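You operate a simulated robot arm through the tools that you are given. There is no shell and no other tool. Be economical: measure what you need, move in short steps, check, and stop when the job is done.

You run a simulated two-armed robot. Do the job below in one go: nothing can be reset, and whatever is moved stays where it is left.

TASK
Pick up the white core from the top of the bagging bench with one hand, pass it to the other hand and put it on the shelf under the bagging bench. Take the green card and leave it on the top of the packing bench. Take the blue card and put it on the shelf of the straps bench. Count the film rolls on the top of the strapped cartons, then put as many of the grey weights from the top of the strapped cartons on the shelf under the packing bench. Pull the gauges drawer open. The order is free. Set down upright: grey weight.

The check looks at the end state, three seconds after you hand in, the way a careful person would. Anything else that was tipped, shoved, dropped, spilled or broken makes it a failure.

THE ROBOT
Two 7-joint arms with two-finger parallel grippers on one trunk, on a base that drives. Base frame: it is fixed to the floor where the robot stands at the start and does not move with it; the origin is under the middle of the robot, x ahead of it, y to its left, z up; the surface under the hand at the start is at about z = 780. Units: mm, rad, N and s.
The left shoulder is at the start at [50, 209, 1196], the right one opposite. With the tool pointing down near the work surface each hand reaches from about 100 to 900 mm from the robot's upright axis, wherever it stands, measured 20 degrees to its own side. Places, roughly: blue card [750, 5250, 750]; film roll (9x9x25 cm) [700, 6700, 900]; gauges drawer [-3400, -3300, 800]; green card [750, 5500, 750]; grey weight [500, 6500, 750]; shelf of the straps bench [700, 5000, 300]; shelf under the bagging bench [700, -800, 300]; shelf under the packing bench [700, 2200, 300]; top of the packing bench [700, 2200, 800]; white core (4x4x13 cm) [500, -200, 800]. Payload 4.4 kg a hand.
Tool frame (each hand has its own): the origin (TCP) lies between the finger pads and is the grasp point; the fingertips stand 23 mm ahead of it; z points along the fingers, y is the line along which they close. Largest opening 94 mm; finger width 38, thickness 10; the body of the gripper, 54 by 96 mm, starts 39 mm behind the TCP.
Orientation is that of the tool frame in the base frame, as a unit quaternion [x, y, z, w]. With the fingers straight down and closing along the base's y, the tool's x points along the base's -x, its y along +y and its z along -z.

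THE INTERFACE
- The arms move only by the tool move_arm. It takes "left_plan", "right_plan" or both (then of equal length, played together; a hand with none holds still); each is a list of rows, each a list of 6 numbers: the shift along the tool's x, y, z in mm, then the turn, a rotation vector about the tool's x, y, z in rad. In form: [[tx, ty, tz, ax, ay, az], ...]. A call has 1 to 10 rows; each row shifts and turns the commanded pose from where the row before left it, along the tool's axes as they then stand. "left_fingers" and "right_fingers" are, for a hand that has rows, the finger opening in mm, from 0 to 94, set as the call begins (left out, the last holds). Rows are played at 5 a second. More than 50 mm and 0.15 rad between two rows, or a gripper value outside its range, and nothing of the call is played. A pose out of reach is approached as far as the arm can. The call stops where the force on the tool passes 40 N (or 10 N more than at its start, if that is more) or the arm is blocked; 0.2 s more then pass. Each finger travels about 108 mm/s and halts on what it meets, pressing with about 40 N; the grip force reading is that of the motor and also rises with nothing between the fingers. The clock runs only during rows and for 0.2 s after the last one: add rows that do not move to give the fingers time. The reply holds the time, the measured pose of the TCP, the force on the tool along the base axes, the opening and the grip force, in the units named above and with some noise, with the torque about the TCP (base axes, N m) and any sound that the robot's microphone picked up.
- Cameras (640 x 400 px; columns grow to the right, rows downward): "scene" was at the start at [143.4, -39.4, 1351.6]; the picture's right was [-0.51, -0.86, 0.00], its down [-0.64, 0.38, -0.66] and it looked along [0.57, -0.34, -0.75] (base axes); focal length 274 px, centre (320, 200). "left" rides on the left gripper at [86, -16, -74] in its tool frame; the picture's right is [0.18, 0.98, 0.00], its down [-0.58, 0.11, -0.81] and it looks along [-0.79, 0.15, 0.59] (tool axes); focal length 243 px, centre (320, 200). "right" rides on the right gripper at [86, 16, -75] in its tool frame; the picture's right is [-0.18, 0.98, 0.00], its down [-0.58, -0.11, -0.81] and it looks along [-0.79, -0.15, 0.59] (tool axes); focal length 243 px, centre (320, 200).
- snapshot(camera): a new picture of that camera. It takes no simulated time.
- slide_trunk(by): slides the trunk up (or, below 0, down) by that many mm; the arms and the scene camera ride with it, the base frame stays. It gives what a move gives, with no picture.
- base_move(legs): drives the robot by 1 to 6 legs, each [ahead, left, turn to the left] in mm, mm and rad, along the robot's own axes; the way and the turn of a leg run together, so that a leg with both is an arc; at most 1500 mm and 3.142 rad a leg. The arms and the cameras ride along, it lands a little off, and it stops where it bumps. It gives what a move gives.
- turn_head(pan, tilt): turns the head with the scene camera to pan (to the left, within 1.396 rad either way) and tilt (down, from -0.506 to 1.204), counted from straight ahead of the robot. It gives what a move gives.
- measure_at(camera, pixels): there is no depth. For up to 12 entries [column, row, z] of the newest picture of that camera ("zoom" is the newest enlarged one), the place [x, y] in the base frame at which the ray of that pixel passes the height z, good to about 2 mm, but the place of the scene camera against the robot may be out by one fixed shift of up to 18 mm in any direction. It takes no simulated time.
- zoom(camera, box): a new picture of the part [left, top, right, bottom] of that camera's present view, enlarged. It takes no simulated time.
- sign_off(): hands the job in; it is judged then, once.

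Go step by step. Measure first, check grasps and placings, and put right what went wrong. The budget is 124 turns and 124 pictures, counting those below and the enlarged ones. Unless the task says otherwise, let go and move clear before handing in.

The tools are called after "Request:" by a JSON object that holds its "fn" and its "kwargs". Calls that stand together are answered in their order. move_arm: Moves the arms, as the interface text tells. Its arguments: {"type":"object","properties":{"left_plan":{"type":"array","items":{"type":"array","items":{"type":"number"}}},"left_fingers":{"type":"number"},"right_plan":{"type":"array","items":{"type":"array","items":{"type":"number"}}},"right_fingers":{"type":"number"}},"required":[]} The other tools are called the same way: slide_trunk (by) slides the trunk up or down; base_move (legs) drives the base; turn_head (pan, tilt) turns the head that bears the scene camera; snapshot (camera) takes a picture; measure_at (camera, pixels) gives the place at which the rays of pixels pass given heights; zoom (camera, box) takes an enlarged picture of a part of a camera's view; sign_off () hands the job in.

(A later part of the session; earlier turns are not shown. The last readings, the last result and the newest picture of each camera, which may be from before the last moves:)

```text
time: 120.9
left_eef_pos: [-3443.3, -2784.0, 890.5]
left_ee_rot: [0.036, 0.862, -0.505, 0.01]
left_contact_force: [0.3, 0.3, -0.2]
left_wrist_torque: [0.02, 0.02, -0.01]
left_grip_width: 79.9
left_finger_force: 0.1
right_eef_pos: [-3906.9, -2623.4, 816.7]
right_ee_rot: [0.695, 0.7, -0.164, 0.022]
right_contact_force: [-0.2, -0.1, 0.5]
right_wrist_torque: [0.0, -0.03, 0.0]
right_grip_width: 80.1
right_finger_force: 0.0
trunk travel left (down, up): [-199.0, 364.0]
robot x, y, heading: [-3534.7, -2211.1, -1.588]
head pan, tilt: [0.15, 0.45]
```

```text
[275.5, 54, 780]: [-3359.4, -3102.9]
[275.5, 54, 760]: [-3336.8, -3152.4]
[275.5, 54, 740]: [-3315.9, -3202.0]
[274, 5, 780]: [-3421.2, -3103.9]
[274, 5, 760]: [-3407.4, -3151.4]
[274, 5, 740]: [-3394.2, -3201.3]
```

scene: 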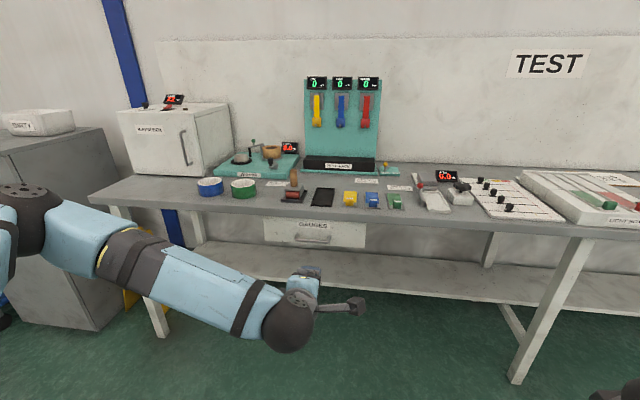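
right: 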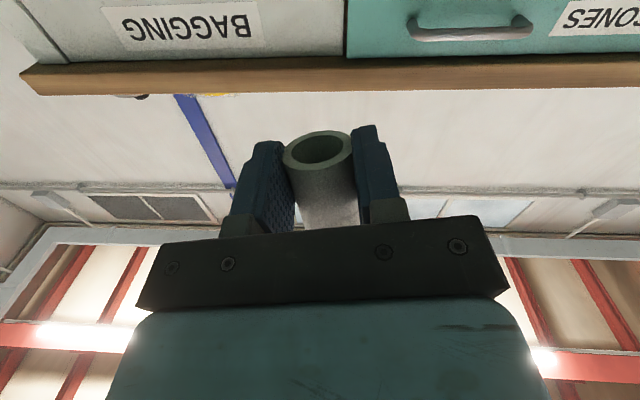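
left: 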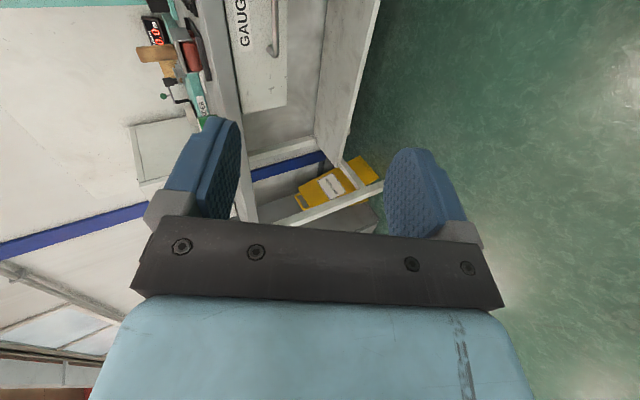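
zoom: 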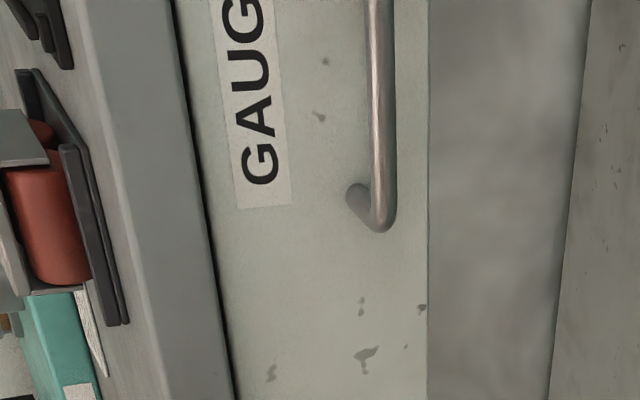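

The bar is near (-3385,-3174,751). I'll flatten the hand to about 15° below level and move to 70 mm short of the bar.

Request:
{"fn": "move_arm", "kwargs": {"left_plan": [[0, 0, 0, 0.13, 0, 0], [0, 0, 0, 0.13, 0, 0], [-7, 4, 43, 0, 0, 0], [-7, 4, 43, 0, 0, 0], [-7, 4, 43, 0, 0, 0], [-7, 4, 43, 0, 0, 0], [-7, 4, 43, 0, 0, 0], [-7, 4, 43, 0, 0, 0], [-7, 4, 43, 0, 0, 0], [-7, 4, 41, 0, 0, 0]], "left_fingers": 60}}

Request:
{"fn": "snapshot", "kwargs": {"camera": "left"}}

Request:
{"fn": "zoom", "kwargs": {"camera": "scene", "box": [240, 170, 400, 270]}}

```text
time: 123.1
left_eef_pos: [-3475.8, -3111.4, 826.7]
left_ee_rot: [0.037, 0.79, -0.612, 0.006]
left_contact_force: [1.1, -0.5, -0.1]
left_wrist_torque: [-0.01, -0.02, -0.01]
left_grip_width: 59.9
left_finger_force: 0.0
left hand out of reach, approached as far as the arm can: row 2, 3, 4, 5, 6, 7, 8, 9
right_eef_pos: [-3907.4, -2624.3, 816.1]
right_ee_rot: [0.694, 0.701, -0.163, 0.023]
right_contact_force: [0.0, 0.5, 0.7]
right_wrist_torque: [-0.01, 0.0, -0.02]
right_grip_width: 80.0
right_finger_force: 0.2
trunk travel left (down, up): [-199.0, 364.0]
robot x, y, heading: [-3536.7, -2212.0, -1.585]
head pan, tilt: [0.15, 0.45]
```

```text
64 pictures are left
```

left: 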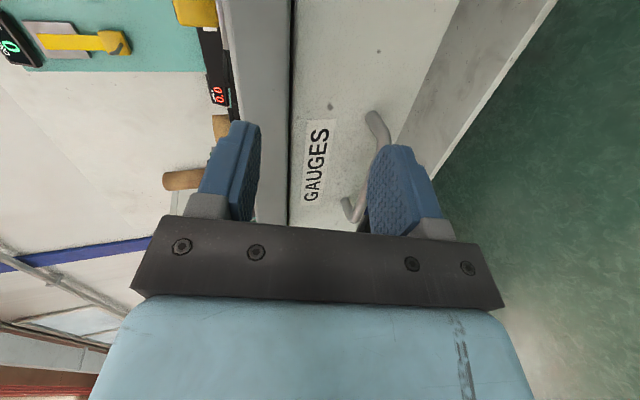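

```text
4.00 times, centred on (320, 220) of scene
```

zoom: 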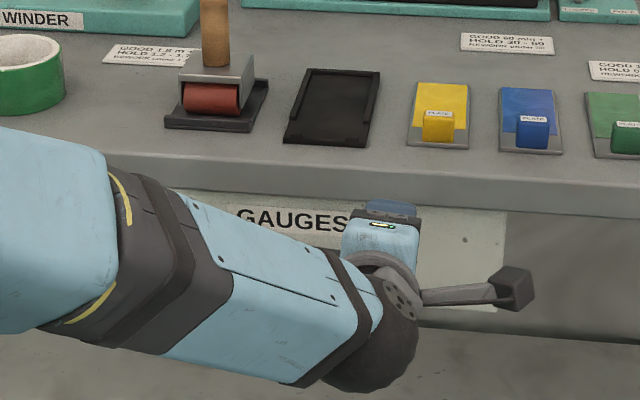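

The hand stopped short (wrist limit) at (-3476,-3111,827). Back it off, pitch it down again, and shift the base 85 mm left.

Request:
{"fn": "move_arm", "kwargs": {"left_plan": [[0, 0, -45, 0, 0, 0], [0, 0, -45, -0.12, 0, 0], [0, 0, -45, -0.12, 0, 0], [0, 0, -45, 0, 0, 0.03], [0, 0, 0, 0, 0, 0]]}}

Request:
{"fn": "base_move", "kwargs": {"legs": [[0, 85, 0], [130, 0, 0]]}}

Request:
{"fn": "move_arm", "kwargs": {"left_plan": [[0, 20, 0, 0, 0, 0], [0, 30, 0, 0, 0, 0], [0, 0, 0, 0, 0, 0]]}}

Request:
{"fn": "snapshot", "kwargs": {"camera": "left"}}

```text
time: 124.3
left_eef_pos: [-3475.7, -2939.3, 888.5]
left_ee_rot: [0.05, 0.856, -0.514, 0.018]
left_contact_force: [0.3, -0.3, 0.3]
left_wrist_torque: [-0.01, 0.0, 0.02]
left_grip_width: 60.2
left_finger_force: 0.1
left hand out of reach, approached as far as the arm can: row 1
right_eef_pos: [-3907.0, -2623.4, 815.8]
right_ee_rot: [0.695, 0.7, -0.164, 0.023]
right_contact_force: [0.2, -0.9, 0.3]
right_wrist_torque: [-0.02, 0.03, 0.01]
right_grip_width: 79.8
right_finger_force: 0.1
trunk travel left (down, up): [-199.0, 364.0]
robot x, y, heading: [-3535.8, -2209.4, -1.583]
head pan, tilt: [0.15, 0.45]
```

```text
time: 126.6
left_eef_pos: [-3394.3, -3070.7, 888.1]
left_ee_rot: [0.052, 0.856, -0.514, 0.017]
left_contact_force: [-0.5, 0.2, -0.1]
left_wrist_torque: [0.0, -0.03, -0.01]
left_grip_width: 60.1
left_finger_force: 0.1
right_eef_pos: [-3825.8, -2754.4, 816.8]
right_ee_rot: [0.696, 0.699, -0.163, 0.022]
right_contact_force: [-0.6, -0.2, 0.3]
right_wrist_torque: [0.01, -0.02, 0.0]
right_grip_width: 80.2
right_finger_force: 0.1
trunk travel left (down, up): [-199.0, 364.0]
robot x, y, heading: [-3455.3, -2341.2, -1.59]
head pan, tilt: [0.15, 0.45]
```

```text
time: 127.4
left_eef_pos: [-3389.9, -3046.1, 845.5]
left_ee_rot: [0.051, 0.856, -0.514, 0.017]
left_contact_force: [-0.1, 0.2, 0.6]
left_wrist_torque: [0.04, 0.0, -0.02]
left_grip_width: 60.0
left_finger_force: 0.1
right_eef_pos: [-3825.7, -2753.1, 817.3]
right_ee_rot: [0.696, 0.698, -0.165, 0.023]
right_contact_force: [-0.6, 0.4, 0.9]
right_wrist_torque: [-0.05, -0.02, 0.0]
right_grip_width: 79.8
right_finger_force: 0.1
trunk travel left (down, up): [-199.0, 364.0]
robot x, y, heading: [-3452.4, -2341.6, -1.593]
head pan, tilt: [0.15, 0.45]
```

```text
62 pictures are left
```

left: 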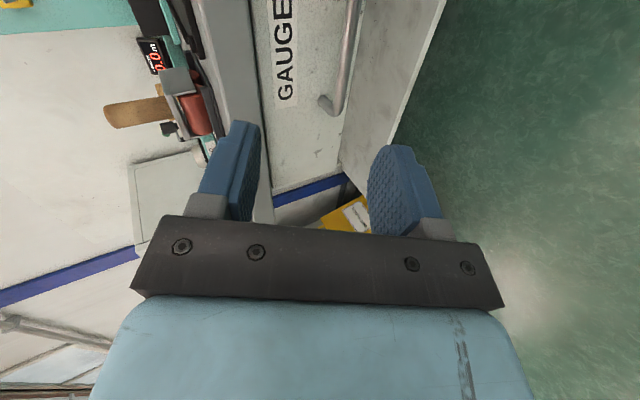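

Request:
{"fn": "measure_at", "kwargs": {"camera": "left", "pixels": [[336, 109, 770], [336, 109, 760], [336, 109, 750], [336, 109, 740], [350, 20, 760], [350, 20, 750], [350, 20, 740]]}}

```text
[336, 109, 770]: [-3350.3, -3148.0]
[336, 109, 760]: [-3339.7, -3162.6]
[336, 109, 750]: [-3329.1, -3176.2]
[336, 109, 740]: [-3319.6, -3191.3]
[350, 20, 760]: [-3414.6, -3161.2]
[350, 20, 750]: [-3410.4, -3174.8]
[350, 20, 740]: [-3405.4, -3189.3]
```

The bar is at y≈-3177, z≈750, centred x≈-3390. Approaching with a 50 mm opening.

Request:
{"fn": "move_arm", "kwargs": {"left_plan": [[0, 12, 30, 0, 0, 0], [0, 11, 30, 0, 0, 0], [0, 0, 30, 0, 0, 0], [0, 0, 30, 0, 0, 0], [0, 0, 29, 0, 0, 0], [0, 0, 0, 0, 0, 0]], "left_fingers": 50}}

Request:
{"fn": "snapshot", "kwargs": {"camera": "left"}}

```text
time: 128.8
left_eef_pos: [-3390.7, -3169.7, 752.6]
left_ee_rot: [0.052, 0.856, -0.514, 0.016]
left_contact_force: [1.1, 1.9, 0.3]
left_wrist_torque: [-0.05, 0.03, 0.05]
left_grip_width: 49.7
left_finger_force: 0.0
right_eef_pos: [-3825.1, -2752.0, 816.9]
right_ee_rot: [0.696, 0.699, -0.163, 0.022]
right_contact_force: [0.4, -0.2, -0.3]
right_wrist_torque: [0.04, 0.02, -0.01]
right_grip_width: 80.2
right_finger_force: 0.1
trunk travel left (down, up): [-199.0, 364.0]
robot x, y, heading: [-3449.6, -2340.7, -1.594]
head pan, tilt: [0.15, 0.45]
```

```text
61 pictures are left
```

left: 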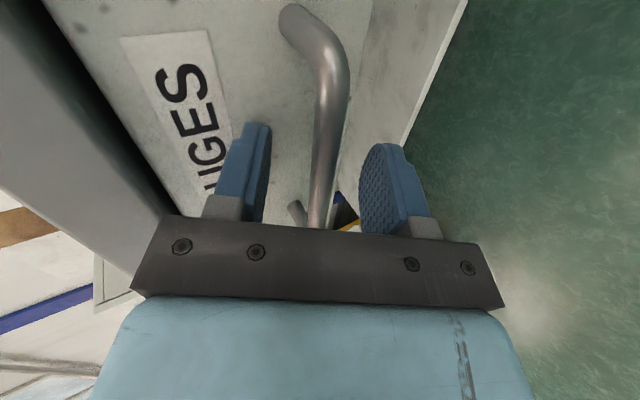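

The bar lies between the pads. Close, then pull straight out.

Request:
{"fn": "move_arm", "kwargs": {"left_plan": [[0, 0, 0, 0, 0, 0], [0, 0, 0, 0, 0, 0], [0, 0, 0, 0, 0, 0]], "left_fingers": 0}}

Request:
{"fn": "move_arm", "kwargs": {"left_plan": [[1.4, 9.3, -17.6, 0, 0, 0], [1.4, 9.3, -17.6, 0, 0, 0], [1.4, 9.3, -17.6, 0, 0, 0], [1.4, 9.3, -17.6, 0, 0, 0], [1.4, 9.3, -17.6, 0, 0, 0], [1.4, 9.3, -17.6, 0, 0, 0], [1.4, 9.3, -17.6, 0, 0, 0], [1.4, 9.3, -17.6, 0, 0, 0], [1.4, 9.3, -17.6, 0, 0, 0], [1.4, 9.3, -17.6, 0, 0, 0]]}}

Request:
{"fn": "snapshot", "kwargs": {"camera": "scene"}}

```text
time: 129.6
left_eef_pos: [-3391.7, -3169.6, 753.3]
left_ee_rot: [0.051, 0.857, -0.513, 0.016]
left_contact_force: [-0.8, 3.9, -3.4]
left_wrist_torque: [0.01, 1.74, 1.18]
left_grip_width: 15.9
left_finger_force: 45.0
right_eef_pos: [-3825.4, -2751.8, 815.9]
right_ee_rot: [0.696, 0.699, -0.164, 0.022]
right_contact_force: [0.1, -0.4, 0.2]
right_wrist_torque: [-0.01, -0.02, -0.03]
right_grip_width: 79.9
right_finger_force: 0.2
trunk travel left (down, up): [-199.0, 364.0]
robot x, y, heading: [-3449.6, -2341.5, -1.59]
head pan, tilt: [0.15, 0.45]
```

```text
time: 131.8
left_eef_pos: [-3390.2, -2966.9, 753.4]
left_ee_rot: [0.053, 0.855, -0.515, 0.016]
left_contact_force: [-20.2, 1.4, -1.7]
left_wrist_torque: [0.06, 1.56, 0.71]
left_grip_width: 16.2
left_finger_force: 44.6
right_eef_pos: [-3826.4, -2752.8, 816.4]
right_ee_rot: [0.696, 0.699, -0.163, 0.023]
right_contact_force: [0.4, -0.7, 0.6]
right_wrist_torque: [0.01, 0.0, 0.04]
right_grip_width: 79.9
right_finger_force: 0.1
trunk travel left (down, up): [-199.0, 364.0]
robot x, y, heading: [-3454.0, -2340.5, -1.584]
head pan, tilt: [0.15, 0.45]
```

```text
60 pictures are left
```

scene: 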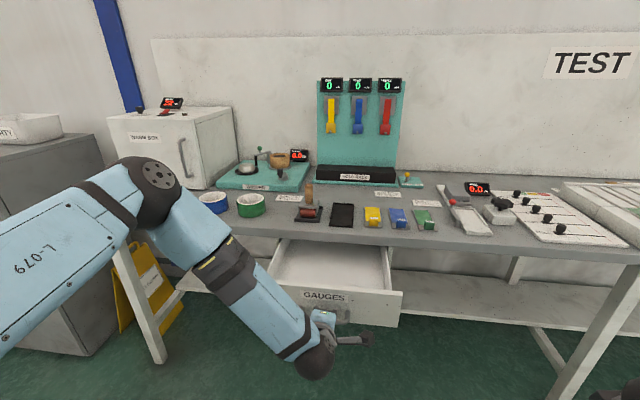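

The drawer is out by 200 mm. I'll pull another 60 mm to be safe, then release and back the hand out along its axis.

Request:
{"fn": "move_arm", "kwargs": {"left_plan": [[1.4, 9.3, -17.6, 0, 0, 0], [1.4, 9.3, -17.6, 0, 0, 0], [1.4, 9.3, -17.6, 0, 0, 0]]}}

Request:
{"fn": "move_arm", "kwargs": {"left_plan": [[0, 0, 0, 0, 0, 0], [0, 0, 0, 0, 0, 0], [0, 0, 0, 0, 0, 0], [0, 0, -25, 0, 0, 0], [0, 0, -40, 0, 0, 0], [0, 0, -40, 0, 0, 0]], "left_fingers": 50}}

Request:
{"fn": "snapshot", "kwargs": {"camera": "scene"}}

```text
time: 132.6
left_eef_pos: [-3391.3, -2908.0, 751.9]
left_ee_rot: [0.051, 0.856, -0.514, 0.017]
left_contact_force: [-12.8, 1.0, -2.1]
left_wrist_torque: [-0.08, 2.16, -0.36]
left_grip_width: 15.9
left_finger_force: 45.2
right_eef_pos: [-3824.8, -2753.1, 815.5]
right_ee_rot: [0.696, 0.699, -0.162, 0.023]
right_contact_force: [-0.2, 0.6, 0.3]
right_wrist_torque: [-0.01, -0.02, -0.02]
right_grip_width: 80.2
right_finger_force: 0.2
trunk travel left (down, up): [-199.0, 364.0]
robot x, y, heading: [-3453.8, -2342.3, -1.589]
head pan, tilt: [0.15, 0.45]
```

```text
time: 134.0
left_eef_pos: [-3385.7, -2815.0, 803.7]
left_ee_rot: [0.051, 0.855, -0.515, 0.016]
left_contact_force: [0.4, 0.1, 0.1]
left_wrist_torque: [0.01, 0.02, 0.0]
left_grip_width: 50.0
left_finger_force: 0.1
right_eef_pos: [-3825.6, -2753.0, 816.0]
right_ee_rot: [0.696, 0.698, -0.164, 0.023]
right_contact_force: [-0.5, 0.9, 0.0]
right_wrist_torque: [-0.02, -0.03, -0.03]
right_grip_width: 79.9
right_finger_force: 0.0
trunk travel left (down, up): [-199.0, 364.0]
robot x, y, heading: [-3453.8, -2341.1, -1.585]
head pan, tilt: [0.15, 0.45]
```

```text
59 pictures are left
```

scene: 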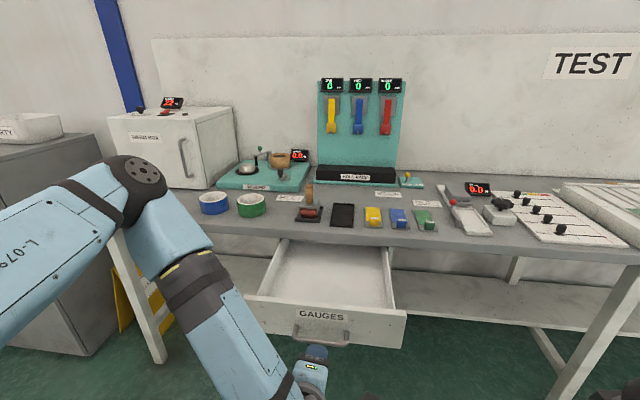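

The gauges drawer is clearly open. Backing away, returning the left hand to fingers-down, then driving to the card bench sideways along the aisle.

Request:
{"fn": "base_move", "kwargs": {"legs": [[-600, 0, 0]]}}

Request:
{"fn": "move_arm", "kwargs": {"left_plan": [[0, 0, 0, 0, 0, 0.15], [0, 0, 0, 0, 0, 0.15], [0, 0, 0, 0, 0, 0.15], [0, 0, 0, 0, 0, 0.15], [0, 0, 0, 0, 0, 0.15], [0, 0, 0, 0, 0, 0.15], [0, 0, 0, 0, 0, 0.15], [0, 0, 0, 0, 0, 0.15], [0, 0, 0, 0, 0, 0.15], [0, 0, 0, 0, 0, 0.12]]}}

Request:
{"fn": "move_arm", "kwargs": {"left_plan": [[0, 0, -20, 0, 0.147, 0], [0, 0, 0, 0, 0.147, 0], [0, 0, 0, 0, 0.147, 0], [0, 0, 0, 0, 0.147, 0], [0, 0, 0, 0, 0.147, 0], [0, 0, 0, 0, 0.147, 0], [0, 0, 0, 0, 0.147, 0], [0, 0, -40, 0, 0, 0]]}}

Request:
{"fn": "slide_trunk", "kwargs": {"by": 80}}

Request:
{"fn": "base_move", "kwargs": {"legs": [[0, 0, 1.588], [1500, 0, 0], [1480, 0, 0], [0, 1200, 0]]}}

Request:
{"fn": "turn_head", "kwargs": {"pan": 1.2, "tilt": 0.4}}

Request:
{"fn": "snapshot", "kwargs": {"camera": "scene"}}

```text
time: 137.4
left_eef_pos: [-3377.3, -2215.6, 801.2]
left_ee_rot: [0.05, 0.855, -0.515, 0.018]
left_contact_force: [-0.1, 0.2, 0.0]
left_wrist_torque: [0.01, -0.02, -0.02]
left_grip_width: 50.4
left_finger_force: 0.1
right_eef_pos: [-3814.4, -2154.7, 816.8]
right_ee_rot: [0.695, 0.699, -0.164, 0.023]
right_contact_force: [-0.1, 0.9, 0.4]
right_wrist_torque: [0.03, 0.01, 0.0]
right_grip_width: 80.2
right_finger_force: 0.1
trunk travel left (down, up): [-199.0, 364.0]
robot x, y, heading: [-3443.8, -1742.3, -1.585]
head pan, tilt: [0.15, 0.45]
```

```text
time: 139.6
left_eef_pos: [-3376.7, -2216.3, 801.6]
left_ee_rot: [0.612, 0.601, -0.369, 0.359]
left_contact_force: [-0.4, -0.3, 0.9]
left_wrist_torque: [0.01, 0.04, 0.03]
left_grip_width: 50.0
left_finger_force: 0.1
right_eef_pos: [-3815.3, -2154.8, 815.7]
right_ee_rot: [0.696, 0.699, -0.164, 0.023]
right_contact_force: [0.1, -0.5, 0.3]
right_wrist_torque: [0.0, -0.02, 0.0]
right_grip_width: 80.0
right_finger_force: 0.1
trunk travel left (down, up): [-199.0, 364.0]
robot x, y, heading: [-3442.7, -1741.3, -1.59]
head pan, tilt: [0.15, 0.45]
```

```text
time: 141.4
left_eef_pos: [-3376.8, -2195.6, 851.2]
left_ee_rot: [0.714, 0.699, -0.022, 0.015]
left_contact_force: [-0.6, -0.7, 1.1]
left_wrist_torque: [0.0, -0.04, -0.04]
left_grip_width: 50.2
left_finger_force: 0.0
right_eef_pos: [-3815.2, -2154.2, 816.0]
right_ee_rot: [0.695, 0.7, -0.164, 0.024]
right_contact_force: [0.8, -0.7, -0.3]
right_wrist_torque: [0.0, 0.0, -0.02]
right_grip_width: 80.0
right_finger_force: 0.2
trunk travel left (down, up): [-199.0, 364.0]
robot x, y, heading: [-3441.0, -1740.4, -1.584]
head pan, tilt: [0.15, 0.45]
```

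```text
time: 142.6
left_eef_pos: [-3377.1, -2196.6, 930.6]
left_ee_rot: [0.714, 0.7, -0.022, 0.016]
left_contact_force: [-0.5, -0.3, -0.4]
left_wrist_torque: [0.01, -0.01, -0.01]
left_grip_width: 49.9
left_finger_force: 0.1
right_eef_pos: [-3815.1, -2155.3, 896.0]
right_ee_rot: [0.696, 0.699, -0.164, 0.022]
right_contact_force: [-0.2, 0.7, 0.0]
right_wrist_torque: [-0.01, 0.0, -0.01]
right_grip_width: 80.1
right_finger_force: 0.0
trunk travel left (down, up): [-279.0, 284.0]
robot x, y, heading: [-3439.2, -1739.5, -1.586]
head pan, tilt: [0.15, 0.45]
```

```text
time: 171.1
left_eef_pos: [-16.5, -410.4, 929.9]
left_ee_rot: [-0.007, 1.0, -0.003, 0.026]
left_contact_force: [0.2, 0.0, -0.4]
left_wrist_torque: [0.04, 0.04, -0.01]
left_grip_width: 49.9
left_finger_force: 0.0
right_eef_pos: [-43.9, -850.0, 896.3]
right_ee_rot: [-0.02, 0.986, -0.098, 0.134]
right_contact_force: [-1.1, 0.3, 0.8]
right_wrist_torque: [-0.01, 0.0, 0.01]
right_grip_width: 80.1
right_finger_force: 0.1
trunk travel left (down, up): [-279.0, 284.0]
robot x, y, heading: [-471.0, -493.3, 0.022]
head pan, tilt: [0.15, 0.45]
```

```text
time: 172.4
left_eef_pos: [-19.4, -411.0, 929.8]
left_ee_rot: [-0.008, 1.0, -0.003, 0.026]
left_contact_force: [-0.7, 0.0, 0.7]
left_wrist_torque: [0.01, 0.04, -0.02]
left_grip_width: 49.9
left_finger_force: 0.0
right_eef_pos: [-43.8, -849.4, 896.6]
right_ee_rot: [-0.021, 0.986, -0.097, 0.134]
right_contact_force: [-0.8, 0.1, -0.4]
right_wrist_torque: [-0.02, 0.02, 0.01]
right_grip_width: 79.9
right_finger_force: 0.0
trunk travel left (down, up): [-279.0, 284.0]
robot x, y, heading: [-470.8, -493.9, 0.018]
head pan, tilt: [1.201, 0.4]
```

```text
58 pictures are left
```

scene: 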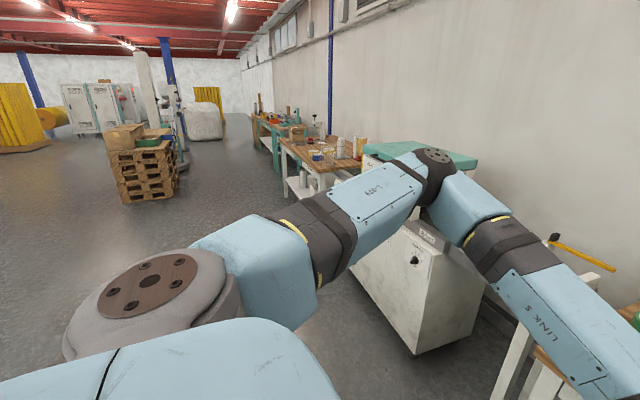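

Request:
{"fn": "measure_at", "kwargs": {"camera": "scene", "pixels": [[415, 355, 0], [352, 262, 0], [126, 204, 0], [178, 192, 0], [290, 205, 0], [262, 168, 0], [188, 138, 0], [185, 168, 0], [303, 190, 300]]}}

```text
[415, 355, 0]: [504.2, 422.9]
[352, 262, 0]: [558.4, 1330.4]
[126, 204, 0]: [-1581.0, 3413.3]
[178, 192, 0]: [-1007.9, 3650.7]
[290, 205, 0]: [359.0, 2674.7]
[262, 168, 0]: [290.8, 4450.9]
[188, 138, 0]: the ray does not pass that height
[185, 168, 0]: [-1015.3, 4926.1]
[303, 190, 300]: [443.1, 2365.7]
```

The aisle at x≈-470 is clear (pallet at x<-1000, machine at x>500). Driving sideways to the straps bench.

Request:
{"fn": "base_move", "kwargs": {"legs": [[0, 0, -0.02], [0, 1450, 0], [0, 1450, 0], [0, 1450, 0], [0, 1400, 0]]}}

Request:
{"fn": "turn_head", "kwargs": {"pan": 0.0, "tilt": 0.5}}

Request:
{"fn": "snapshot", "kwargs": {"camera": "scene"}}

```text
time: 222.7
left_eef_pos: [-25.8, 5329.5, 931.8]
left_ee_rot: [0.011, 1.0, -0.004, 0.026]
left_contact_force: [0.5, -0.4, 0.2]
left_wrist_torque: [0.01, 0.04, -0.01]
left_grip_width: 50.1
left_finger_force: 0.1
right_eef_pos: [-69.0, 4891.9, 896.9]
right_ee_rot: [-0.001, 0.986, -0.101, 0.132]
right_contact_force: [0.5, 0.7, 0.8]
right_wrist_torque: [-0.04, 0.0, 0.04]
right_grip_width: 79.7
right_finger_force: 0.0
trunk travel left (down, up): [-279.0, 284.0]
robot x, y, heading: [-483.4, 5267.2, -0.016]
head pan, tilt: [1.201, 0.4]
```

```text
time: 224.1
left_eef_pos: [-25.7, 5330.6, 930.2]
left_ee_rot: [0.011, 1.0, -0.004, 0.025]
left_contact_force: [0.4, -0.3, 0.1]
left_wrist_torque: [-0.01, 0.01, -0.03]
left_grip_width: 49.9
left_finger_force: 0.0
right_eef_pos: [-69.1, 4892.7, 895.8]
right_ee_rot: [-0.002, 0.986, -0.1, 0.132]
right_contact_force: [0.2, -0.4, -0.6]
right_wrist_torque: [0.0, 0.04, 0.03]
right_grip_width: 79.9
right_finger_force: 0.0
trunk travel left (down, up): [-279.0, 284.0]
robot x, y, heading: [-479.6, 5265.8, -0.015]
head pan, tilt: [0.0, 0.499]
```

```text
57 pictures are left
```

scene: 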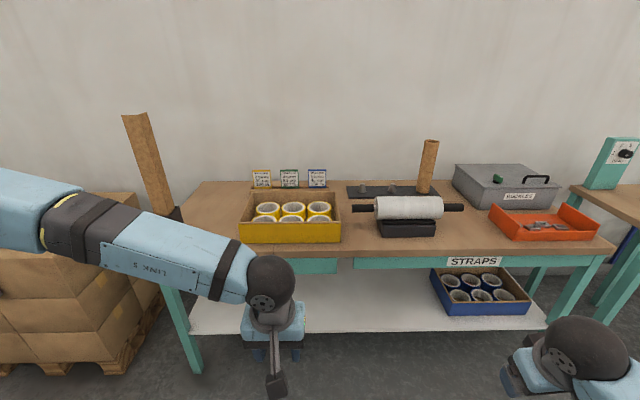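

Three cards stand behind the yellow bin: yellow (262,178), green (290,178), blue (318,178). Zoom.

Request:
{"fn": "zoom", "kwargs": {"camera": "scene", "box": [180, 140, 380, 265]}}

Request:
{"fn": "measure_at", "kwargs": {"camera": "scene", "pixels": [[318, 187, 760], [290, 187, 760], [262, 187, 760], [342, 242, 760], [245, 242, 760], [340, 255, 760], [342, 215, 860], [370, 235, 780], [545, 330, 300], [200, 332, 300], [430, 315, 300], [340, 300, 300]]}}

```text
3.20 times, centred on (280, 202) of scene
```

zoom: 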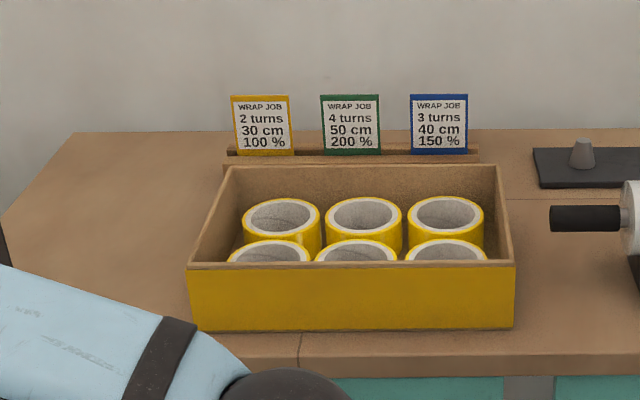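

```text
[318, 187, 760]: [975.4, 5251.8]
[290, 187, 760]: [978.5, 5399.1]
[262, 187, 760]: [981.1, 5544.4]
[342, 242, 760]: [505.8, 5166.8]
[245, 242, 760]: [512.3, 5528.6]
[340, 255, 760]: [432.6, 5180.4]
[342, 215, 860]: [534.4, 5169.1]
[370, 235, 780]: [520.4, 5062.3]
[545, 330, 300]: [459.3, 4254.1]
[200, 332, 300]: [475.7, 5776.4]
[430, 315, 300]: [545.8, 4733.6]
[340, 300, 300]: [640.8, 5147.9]
```

The cards stand in a slotted strip behind the yellow bin, faces toward me. I'll raise the trunk, turn the left hand so it closes front-to-back, and drive in closer.

Request:
{"fn": "slide_trunk", "kwargs": {"by": 130}}

Request:
{"fn": "move_arm", "kwargs": {"left_plan": [[0, 0, 0, 0, 0.045, -0.14], [0, 0, 0, 0, 0, -0.15], [0, 0, 0, 0, 0, -0.15], [0, 0, 0, 0, 0, -0.15], [0, 0, 0, 0, 0, -0.15], [0, 0, 0, 0, 0, -0.15], [0, 0, 0, 0, 0, -0.15], [0, 0, 0, 0, 0, -0.15], [0, 0, 0, 0, 0, -0.15], [0, 0, 0, 0, 0, -0.15]]}}

Request:
{"fn": "base_move", "kwargs": {"legs": [[0, -120, 0.016], [450, 0, 0]]}}

Request:
{"fn": "snapshot", "kwargs": {"camera": "scene"}}

Request:
{"fn": "snapshot", "kwargs": {"camera": "left"}}

```text
time: 225.7
left_eef_pos: [-25.9, 5329.2, 1060.4]
left_ee_rot: [0.012, 1.0, -0.004, 0.025]
left_contact_force: [0.3, 0.0, -0.1]
left_wrist_torque: [0.0, 0.01, -0.01]
left_grip_width: 50.2
left_finger_force: 0.0
right_eef_pos: [-68.3, 4892.6, 1024.8]
right_ee_rot: [-0.002, 0.986, -0.1, 0.13]
right_contact_force: [1.0, -1.4, -1.1]
right_wrist_torque: [-0.03, -0.02, 0.0]
right_grip_width: 79.9
right_finger_force: 0.1
trunk travel left (down, up): [-409.0, 154.0]
robot x, y, heading: [-479.7, 5264.0, -0.017]
head pan, tilt: [0.0, 0.499]
```

```text
time: 227.9
left_eef_pos: [-26.5, 5329.3, 1060.6]
left_ee_rot: [-0.67, 0.743, -0.007, -0.001]
left_contact_force: [-0.1, 0.4, 0.2]
left_wrist_torque: [0.03, 0.01, -0.01]
left_grip_width: 49.8
left_finger_force: 0.0
right_eef_pos: [-67.4, 4892.0, 1025.6]
right_ee_rot: [-0.002, 0.986, -0.099, 0.132]
right_contact_force: [0.1, -0.6, 0.0]
right_wrist_torque: [-0.01, -0.01, 0.01]
right_grip_width: 79.9
right_finger_force: 0.1
trunk travel left (down, up): [-409.0, 154.0]
robot x, y, heading: [-478.0, 5263.7, -0.016]
head pan, tilt: [0.0, 0.499]
```

```text
time: 231.9
left_eef_pos: [423.6, 5219.9, 1060.3]
left_ee_rot: [-0.676, 0.737, -0.007, -0.001]
left_contact_force: [0.8, 0.2, 0.5]
left_wrist_torque: [0.01, 0.0, -0.01]
left_grip_width: 50.1
left_finger_force: 0.1
right_eef_pos: [390.4, 4780.5, 1026.6]
right_ee_rot: [-0.011, 0.986, -0.099, 0.133]
right_contact_force: [-0.7, -0.2, -0.4]
right_wrist_torque: [0.0, -0.01, -0.03]
right_grip_width: 80.2
right_finger_force: 0.0
trunk travel left (down, up): [-409.0, 154.0]
robot x, y, heading: [-29.4, 5144.5, 0.0]
head pan, tilt: [0.0, 0.499]
```

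```text
55 pictures are left
```

scene: 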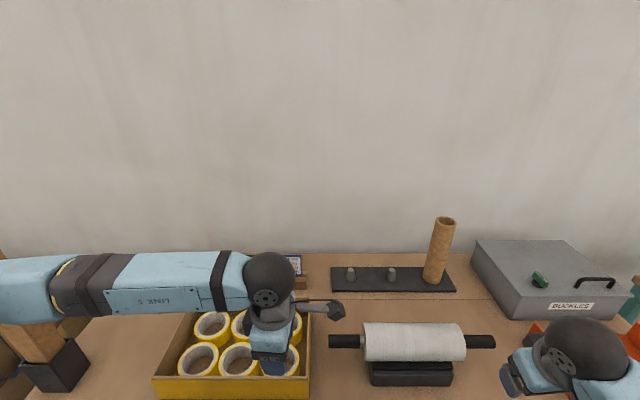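

```text
54 pictures are left
```

left: 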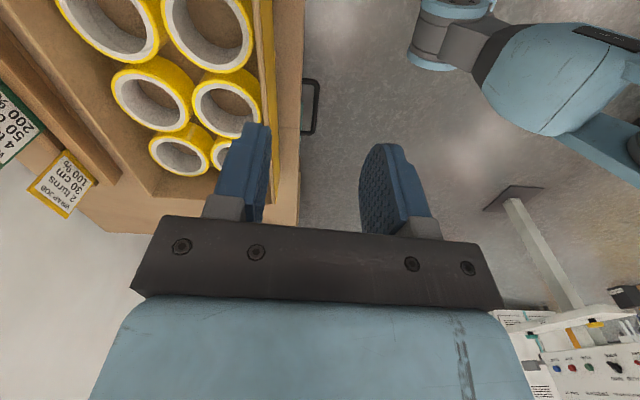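

The left camera sees the green and yellow cards at the left. I'll move the hand above the card row to measure.

Request:
{"fn": "move_arm", "kwargs": {"left_plan": [[0, 0, 0, 0, 0.014, -0.087], [0, -45, 0, 0, 0, 0], [0, -45, 0, 0, 0, 0], [0, -45, 0, 0, 0, 0], [0, -45, 0, 0, 0, 0], [0, -45, 0, 0, 0, 0], [0, -45, 0, 0, 0, 0], [0, -45, 0, 0, 0, 0]], "left_fingers": 60}}

Request:
{"fn": "turn_head", "kwargs": {"pan": 0.15, "tilt": 0.75}}

Request:
{"fn": "snapshot", "kwargs": {"camera": "scene"}}

Request:
{"fn": "snapshot", "kwargs": {"camera": "left"}}

```text
time: 233.7
left_eef_pos: [738.7, 5217.4, 1061.1]
left_ee_rot: [-0.707, 0.708, -0.012, -0.005]
left_contact_force: [0.5, 0.6, -0.5]
left_wrist_torque: [0.02, 0.01, 0.02]
left_grip_width: 59.9
left_finger_force: 0.0
right_eef_pos: [389.3, 4780.1, 1025.6]
right_ee_rot: [-0.011, 0.986, -0.098, 0.132]
right_contact_force: [0.8, -0.2, 0.3]
right_wrist_torque: [0.01, -0.01, -0.01]
right_grip_width: 79.9
right_finger_force: 0.1
trunk travel left (down, up): [-409.0, 154.0]
robot x, y, heading: [-34.0, 5145.9, 0.002]
head pan, tilt: [0.0, 0.499]
```

```text
time: 234.5
left_eef_pos: [737.7, 5218.4, 1060.9]
left_ee_rot: [0.708, -0.706, 0.012, 0.006]
left_contact_force: [0.7, -0.3, -0.4]
left_wrist_torque: [0.0, -0.02, -0.03]
left_grip_width: 59.8
left_finger_force: 0.1
right_eef_pos: [389.8, 4781.4, 1026.7]
right_ee_rot: [-0.012, 0.986, -0.098, 0.133]
right_contact_force: [-1.0, -1.0, -0.5]
right_wrist_torque: [0.01, 0.0, 0.01]
right_grip_width: 80.0
right_finger_force: 0.0
trunk travel left (down, up): [-409.0, 154.0]
robot x, y, heading: [-28.3, 5149.1, 0.002]
head pan, tilt: [0.15, 0.75]
```

```text
53 pictures are left
```

scene: 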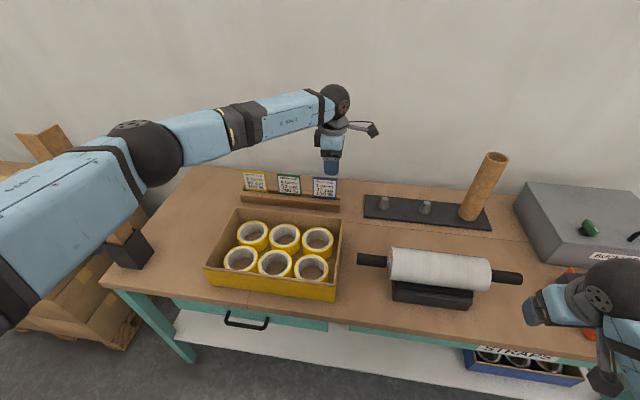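

```text
52 pictures are left
```

left: 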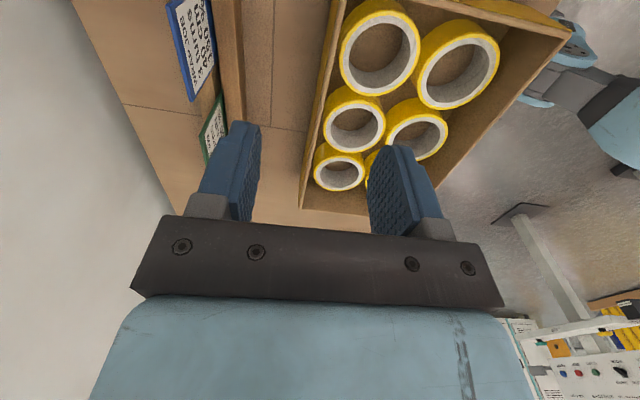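

Both views show the blue card: scene (325,188), left (193,50). Zooming to locate its top edge.

Request:
{"fn": "zoom", "kwargs": {"camera": "scene", "box": [230, 160, 360, 241]}}

Request:
{"fn": "zoom", "kwargs": {"camera": "left", "box": [120, 0, 280, 100]}}

```text
4.92 times, centred on (295, 200) of scene
```

zoom: 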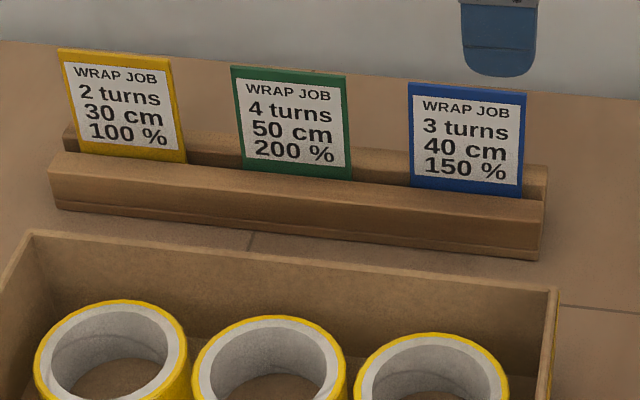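

```text
4.00 times, centred on (200, 50) of left
```

zoom: 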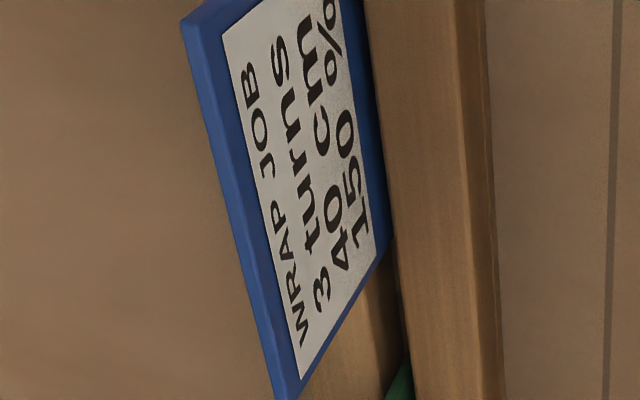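

Request:
{"fn": "measure_at", "kwargs": {"camera": "scene", "pixels": [[313.3, 176.6, 830], [313.3, 176.6, 860], [336.5, 178.3, 830], [336.5, 178.3, 860], [314, 198, 790], [314, 198, 810], [340, 211, 750]]}}

Request:
{"fn": "measure_at", "kwargs": {"camera": "left", "pixels": [[192, 98, 830], [192, 98, 860], [168, 4, 830], [168, 4, 860], [217, 60, 790], [217, 60, 810]]}}

```text
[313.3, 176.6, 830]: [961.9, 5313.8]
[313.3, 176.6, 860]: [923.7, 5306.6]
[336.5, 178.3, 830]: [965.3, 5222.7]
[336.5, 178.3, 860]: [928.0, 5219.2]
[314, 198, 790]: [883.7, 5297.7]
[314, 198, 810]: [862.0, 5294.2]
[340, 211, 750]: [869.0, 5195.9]
```

```text
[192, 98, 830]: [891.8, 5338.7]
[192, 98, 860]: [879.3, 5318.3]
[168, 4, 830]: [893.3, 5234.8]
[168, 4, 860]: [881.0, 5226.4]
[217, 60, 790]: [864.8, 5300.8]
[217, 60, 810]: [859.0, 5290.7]
```

Blue card: top edge z≈898, x≈864, y≈5215–5293, standing nearly vertical. Drive 90 mm closer and hover above it.

Request:
{"fn": "base_move", "kwargs": {"legs": [[90, 0, 0]]}}

Request:
{"fn": "move_arm", "kwargs": {"left_plan": [[-18, -18, 0, 0.015, 0.01, 0], [-18, -17, 0, 0, 0, 0], [0, 0, 40, 0, 0, 0], [0, 0, 40, 0, 0, 0], [0, 0, 0, 0, 0, 0]], "left_fingers": 60}}

Request:
{"fn": "snapshot", "kwargs": {"camera": "left"}}

Request:
{"fn": "zoom", "kwargs": {"camera": "scene", "box": [230, 140, 420, 260]}}

```text
time: 235.6
left_eef_pos: [828.6, 5217.7, 1061.6]
left_ee_rot: [-0.707, 0.707, -0.011, -0.006]
left_contact_force: [0.8, -0.6, -0.2]
left_wrist_torque: [0.02, 0.03, 0.02]
left_grip_width: 60.2
left_finger_force: 0.0
right_eef_pos: [478.8, 4781.0, 1026.3]
right_ee_rot: [-0.012, 0.986, -0.098, 0.132]
right_contact_force: [0.0, 0.2, -0.1]
right_wrist_torque: [0.02, 0.0, 0.04]
right_grip_width: 80.1
right_finger_force: 0.1
trunk travel left (down, up): [-409.0, 154.0]
robot x, y, heading: [57.0, 5150.8, -0.002]
head pan, tilt: [0.15, 0.75]
```

```text
time: 236.8
left_eef_pos: [864.5, 5253.2, 983.4]
left_ee_rot: [0.708, -0.706, 0.02, 0.004]
left_contact_force: [-0.3, -0.1, 0.7]
left_wrist_torque: [-0.02, -0.02, 0.0]
left_grip_width: 60.1
left_finger_force: 0.1
right_eef_pos: [479.7, 4780.3, 1026.5]
right_ee_rot: [-0.011, 0.986, -0.099, 0.133]
right_contact_force: [0.1, 0.2, 0.4]
right_wrist_torque: [-0.04, -0.01, 0.0]
right_grip_width: 80.1
right_finger_force: 0.0
trunk travel left (down, up): [-409.0, 154.0]
robot x, y, heading: [60.6, 5147.1, 0.004]
head pan, tilt: [0.15, 0.75]
```

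```text
49 pictures are left
```

left: 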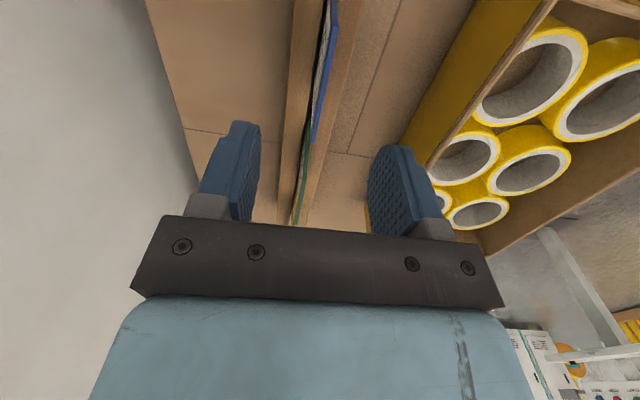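

```text
3.33 times, centred on (325, 200) of scene
```

zoom: 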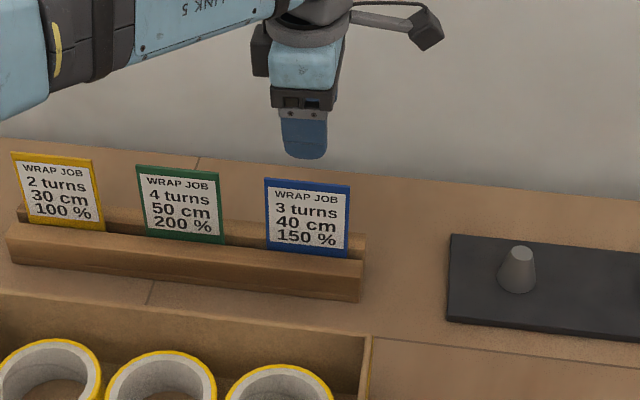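

Request:
{"fn": "measure_at", "kwargs": {"camera": "left", "pixels": [[314, 140, 898], [332, 10, 898], [305, 145, 898], [314, 140, 880]]}}

```text
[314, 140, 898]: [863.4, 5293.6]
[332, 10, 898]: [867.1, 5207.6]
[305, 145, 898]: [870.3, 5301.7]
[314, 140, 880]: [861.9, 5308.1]
```

The card sits at x≈864 right between the fingers. Lower 98 mm and close.

Request:
{"fn": "move_arm", "kwargs": {"left_plan": [[0, 0, 40, 0, 0, 0], [0, 0, 35, 0, 0, 0], [0, 0, 23, 0, 0, 0], [0, 0, 0, 0, 0, 0]]}}

Request:
{"fn": "move_arm", "kwargs": {"left_plan": [[0, 0, 0, 0, 0, 0], [0, 0, 0, 0, 0, 0], [0, 0, 0, 0, 0, 0], [0, 0, 0, 0, 0, 0]], "left_fingers": 0}}

Request:
{"fn": "zoom", "kwargs": {"camera": "scene", "box": [230, 140, 420, 260]}}

```text
time: 237.8
left_eef_pos: [862.2, 5250.8, 883.3]
left_ee_rot: [0.707, -0.707, 0.02, 0.005]
left_contact_force: [0.7, 0.0, -0.2]
left_wrist_torque: [0.03, -0.02, -0.03]
left_grip_width: 60.2
left_finger_force: 0.1
left hand out of reach, approached as far as the arm can: row 3
right_eef_pos: [478.6, 4781.6, 1026.8]
right_ee_rot: [-0.012, 0.986, -0.099, 0.133]
right_contact_force: [-0.2, -0.4, 0.1]
right_wrist_torque: [0.0, -0.01, 0.02]
right_grip_width: 79.8
right_finger_force: 0.0
trunk travel left (down, up): [-409.0, 154.0]
robot x, y, heading: [62.1, 5148.1, 0.005]
head pan, tilt: [0.15, 0.75]
```

```text
time: 238.8
left_eef_pos: [863.4, 5250.4, 882.9]
left_ee_rot: [0.707, -0.707, 0.02, 0.005]
left_contact_force: [0.3, 0.4, 0.3]
left_wrist_torque: [-0.02, -0.02, 0.02]
left_grip_width: 3.2
left_finger_force: 40.3
right_eef_pos: [478.3, 4781.8, 1026.3]
right_ee_rot: [-0.011, 0.986, -0.099, 0.131]
right_contact_force: [0.7, 0.1, 0.8]
right_wrist_torque: [-0.03, -0.03, 0.01]
right_grip_width: 79.8
right_finger_force: 0.1
trunk travel left (down, up): [-409.0, 154.0]
robot x, y, heading: [58.0, 5149.1, 0.003]
head pan, tilt: [0.15, 0.75]
```

```text
3.33 times, centred on (325, 200) of scene
```

zoom: 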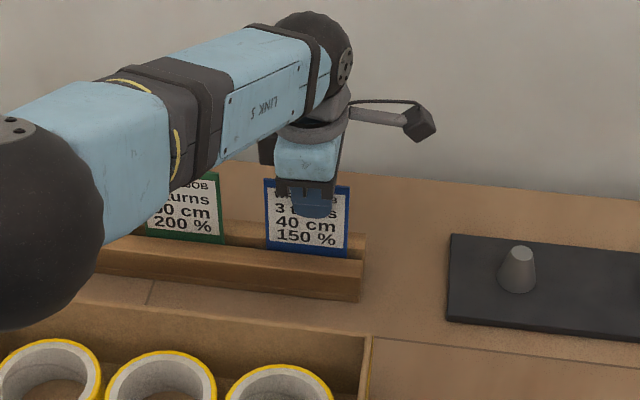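

The blue card is gripped (3.2 mm). Lift it out of the strip and back away from the bench.

Request:
{"fn": "move_arm", "kwargs": {"left_plan": [[0, 0, -30, 0, 0, 0], [0, 0, -40, 0, 0, 0], [0, 0, -45, 0, 0, 0], [0, 0, -45, 0, 0, 0], [0, 0, -30, 0, 0, 0], [0, 0, 0, 0, 0, 0]]}}

Request:
{"fn": "base_move", "kwargs": {"legs": [[-720, 0, 0]]}}

Request:
{"fn": "turn_head", "kwargs": {"pan": 0.15, "tilt": 0.6}}

Request:
{"fn": "snapshot", "kwargs": {"camera": "scene"}}

```text
time: 240.2
left_eef_pos: [858.9, 5252.3, 1073.9]
left_ee_rot: [0.708, -0.706, 0.02, 0.005]
left_contact_force: [1.4, 0.5, -1.1]
left_wrist_torque: [0.04, 0.0, 0.0]
left_grip_width: 3.2
left_finger_force: 40.5
right_eef_pos: [480.2, 4780.8, 1027.1]
right_ee_rot: [-0.012, 0.986, -0.099, 0.133]
right_contact_force: [0.0, -0.3, 0.1]
right_wrist_torque: [0.01, 0.02, 0.0]
right_grip_width: 79.9
right_finger_force: 0.0
trunk travel left (down, up): [-409.0, 154.0]
robot x, y, heading: [57.1, 5146.1, 0.002]
head pan, tilt: [0.15, 0.75]
```

```text
time: 243.8
left_eef_pos: [181.5, 5254.1, 1074.0]
left_ee_rot: [0.709, -0.705, 0.021, 0.004]
left_contact_force: [0.5, -0.5, -0.5]
left_wrist_torque: [-0.03, 0.01, -0.03]
left_grip_width: 3.1
left_finger_force: 39.6
right_eef_pos: [-196.1, 4781.0, 1026.5]
right_ee_rot: [-0.013, 0.986, -0.098, 0.133]
right_contact_force: [-0.2, 0.4, 0.8]
right_wrist_torque: [-0.04, 0.0, -0.02]
right_grip_width: 79.9
right_finger_force: 0.1
trunk travel left (down, up): [-409.0, 154.0]
robot x, y, heading: [-615.6, 5141.2, 0.002]
head pan, tilt: [0.15, 0.75]
stopped in leg 1: the robot was blocked; the commanded pose is now the measured one
```

```text
time: 244.5
left_eef_pos: [182.3, 5254.5, 1073.7]
left_ee_rot: [0.709, -0.705, 0.02, 0.004]
left_contact_force: [0.3, -0.8, -0.2]
left_wrist_torque: [-0.02, 0.02, 0.02]
left_grip_width: 3.1
left_finger_force: 40.1
right_eef_pos: [-197.0, 4781.5, 1025.5]
right_ee_rot: [-0.013, 0.986, -0.099, 0.132]
right_contact_force: [0.1, -0.5, -0.1]
right_wrist_torque: [-0.01, 0.0, -0.02]
right_grip_width: 80.1
right_finger_force: 0.0
trunk travel left (down, up): [-409.0, 154.0]
robot x, y, heading: [-617.5, 5143.1, 0.008]
head pan, tilt: [0.15, 0.6]
```

```text
46 pictures are left
```

scene: 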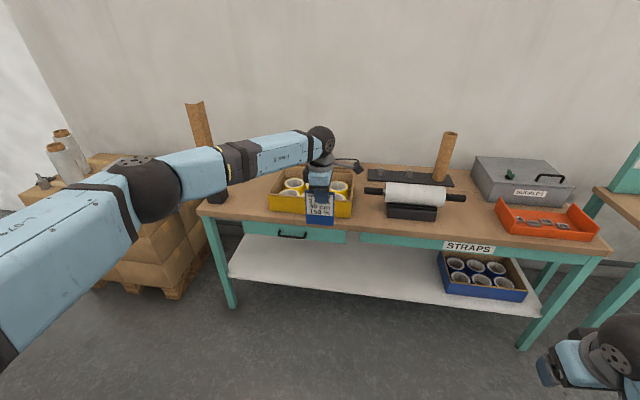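

The robot touched something behind at x≈-616, so I'll move ahead a little and stay clear of it. Pitching the card hand forward and lowering the trunk for the shelf.

Request:
{"fn": "base_move", "kwargs": {"legs": [[70, 0, 0]]}}

Request:
{"fn": "move_arm", "kwargs": {"left_plan": [[0, 0, 0, 0.147, 0, 0], [0, 0, 0, 0.147, 0, 0], [0, 0, 0, 0.147, 0, 0], [0, 0, 0, 0.147, 0, 0], [0, 0, 0, 0.147, 0, 0], [0, 0, 0, 0.147, 0, 0], [0, 0, 0, 0.1, 0, 0], [0, 0, 0, 0, 0, 0]]}}

Request:
{"fn": "slide_trunk", "kwargs": {"by": -380}}

Request:
{"fn": "turn_head", "kwargs": {"pan": 0.1, "tilt": 0.5}}

Request:
{"fn": "snapshot", "kwargs": {"camera": "scene"}}

```text
time: 245.5
left_eef_pos: [249.7, 5254.3, 1072.6]
left_ee_rot: [0.709, -0.705, 0.02, 0.004]
left_contact_force: [-0.4, -0.2, 0.3]
left_wrist_torque: [-0.01, 0.04, -0.03]
left_grip_width: 3.2
left_finger_force: 40.0
right_eef_pos: [-126.9, 4782.2, 1025.8]
right_ee_rot: [-0.013, 0.986, -0.098, 0.133]
right_contact_force: [0.3, 0.2, 0.2]
right_wrist_torque: [-0.01, 0.0, 0.03]
right_grip_width: 79.8
right_finger_force: 0.1
trunk travel left (down, up): [-409.0, 154.0]
robot x, y, heading: [-551.2, 5144.6, 0.007]
head pan, tilt: [0.15, 0.6]
```

```text
time: 247.3
left_eef_pos: [250.0, 5255.2, 1073.2]
left_ee_rot: [0.628, -0.612, 0.351, -0.33]
left_contact_force: [0.3, 0.2, -0.1]
left_wrist_torque: [0.02, 0.06, 0.02]
left_grip_width: 3.2
left_finger_force: 39.7
right_eef_pos: [-127.8, 4782.1, 1026.6]
right_ee_rot: [-0.014, 0.986, -0.098, 0.133]
right_contact_force: [-0.5, 0.1, 0.0]
right_wrist_torque: [0.01, 0.01, 0.02]
right_grip_width: 80.0
right_finger_force: 0.0
trunk travel left (down, up): [-409.0, 154.0]
robot x, y, heading: [-547.6, 5143.8, 0.008]
head pan, tilt: [0.15, 0.6]
```

```text
time: 251.0
left_eef_pos: [248.8, 5255.3, 693.9]
left_ee_rot: [0.627, -0.612, 0.351, -0.331]
left_contact_force: [-0.2, -0.5, -0.4]
left_wrist_torque: [-0.02, 0.0, 0.0]
left_grip_width: 2.9
left_finger_force: 40.0
right_eef_pos: [-128.4, 4782.0, 646.1]
right_ee_rot: [-0.013, 0.986, -0.099, 0.133]
right_contact_force: [-0.6, 0.2, -0.1]
right_wrist_torque: [-0.01, 0.02, 0.01]
right_grip_width: 79.7
right_finger_force: 0.1
trunk travel left (down, up): [-29.0, 534.0]
robot x, y, heading: [-551.8, 5145.8, 0.008]
head pan, tilt: [0.15, 0.6]
```

```text
time: 251.7
left_eef_pos: [249.6, 5255.1, 693.6]
left_ee_rot: [0.628, -0.612, 0.35, -0.329]
left_contact_force: [-0.3, 0.5, -0.2]
left_wrist_torque: [-0.01, 0.03, -0.03]
left_grip_width: 3.2
left_finger_force: 39.8
right_eef_pos: [-128.8, 4782.6, 646.9]
right_ee_rot: [-0.013, 0.986, -0.098, 0.133]
right_contact_force: [0.4, 0.0, -0.6]
right_wrist_torque: [0.04, 0.0, 0.01]
right_grip_width: 80.0
right_finger_force: 0.0
trunk travel left (down, up): [-29.0, 534.0]
robot x, y, heading: [-545.9, 5148.7, 0.005]
head pan, tilt: [0.099, 0.499]
```

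```text
45 pictures are left
```

scene: 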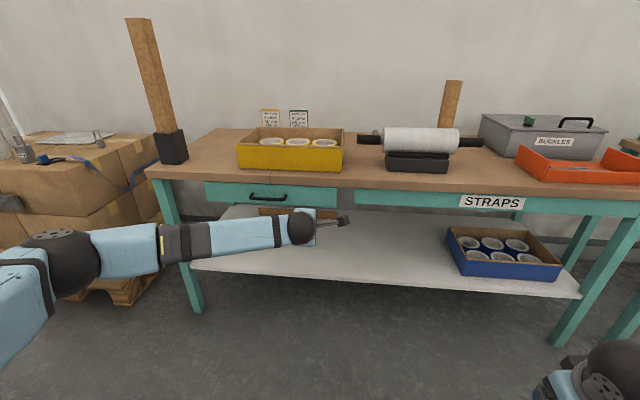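

Request:
{"fn": "measure_at", "kwargs": {"camera": "scene", "pixels": [[330, 273, 300], [420, 283, 300], [448, 262, 300], [340, 218, 300], [400, 250, 300], [330, 205, 660], [330, 186, 740]]}}

Request:
{"fn": "zoom", "kwargs": {"camera": "scene", "box": [180, 180, 460, 320]}}

```text
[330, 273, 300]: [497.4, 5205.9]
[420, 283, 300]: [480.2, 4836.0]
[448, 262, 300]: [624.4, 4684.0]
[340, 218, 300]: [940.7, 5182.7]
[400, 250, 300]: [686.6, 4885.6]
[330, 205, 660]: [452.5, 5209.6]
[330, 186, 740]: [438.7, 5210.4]
```

```text
2.29 times, centred on (320, 250) of scene
```

zoom: 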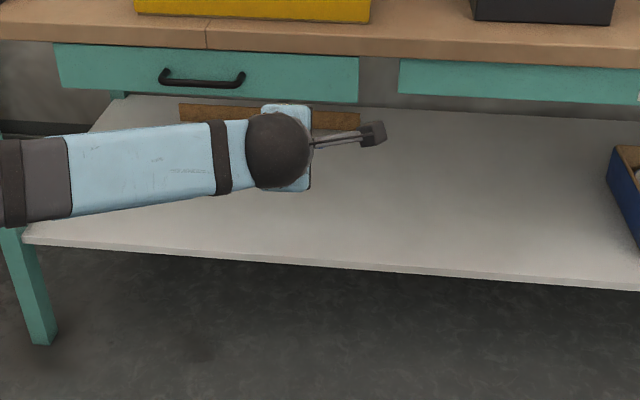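

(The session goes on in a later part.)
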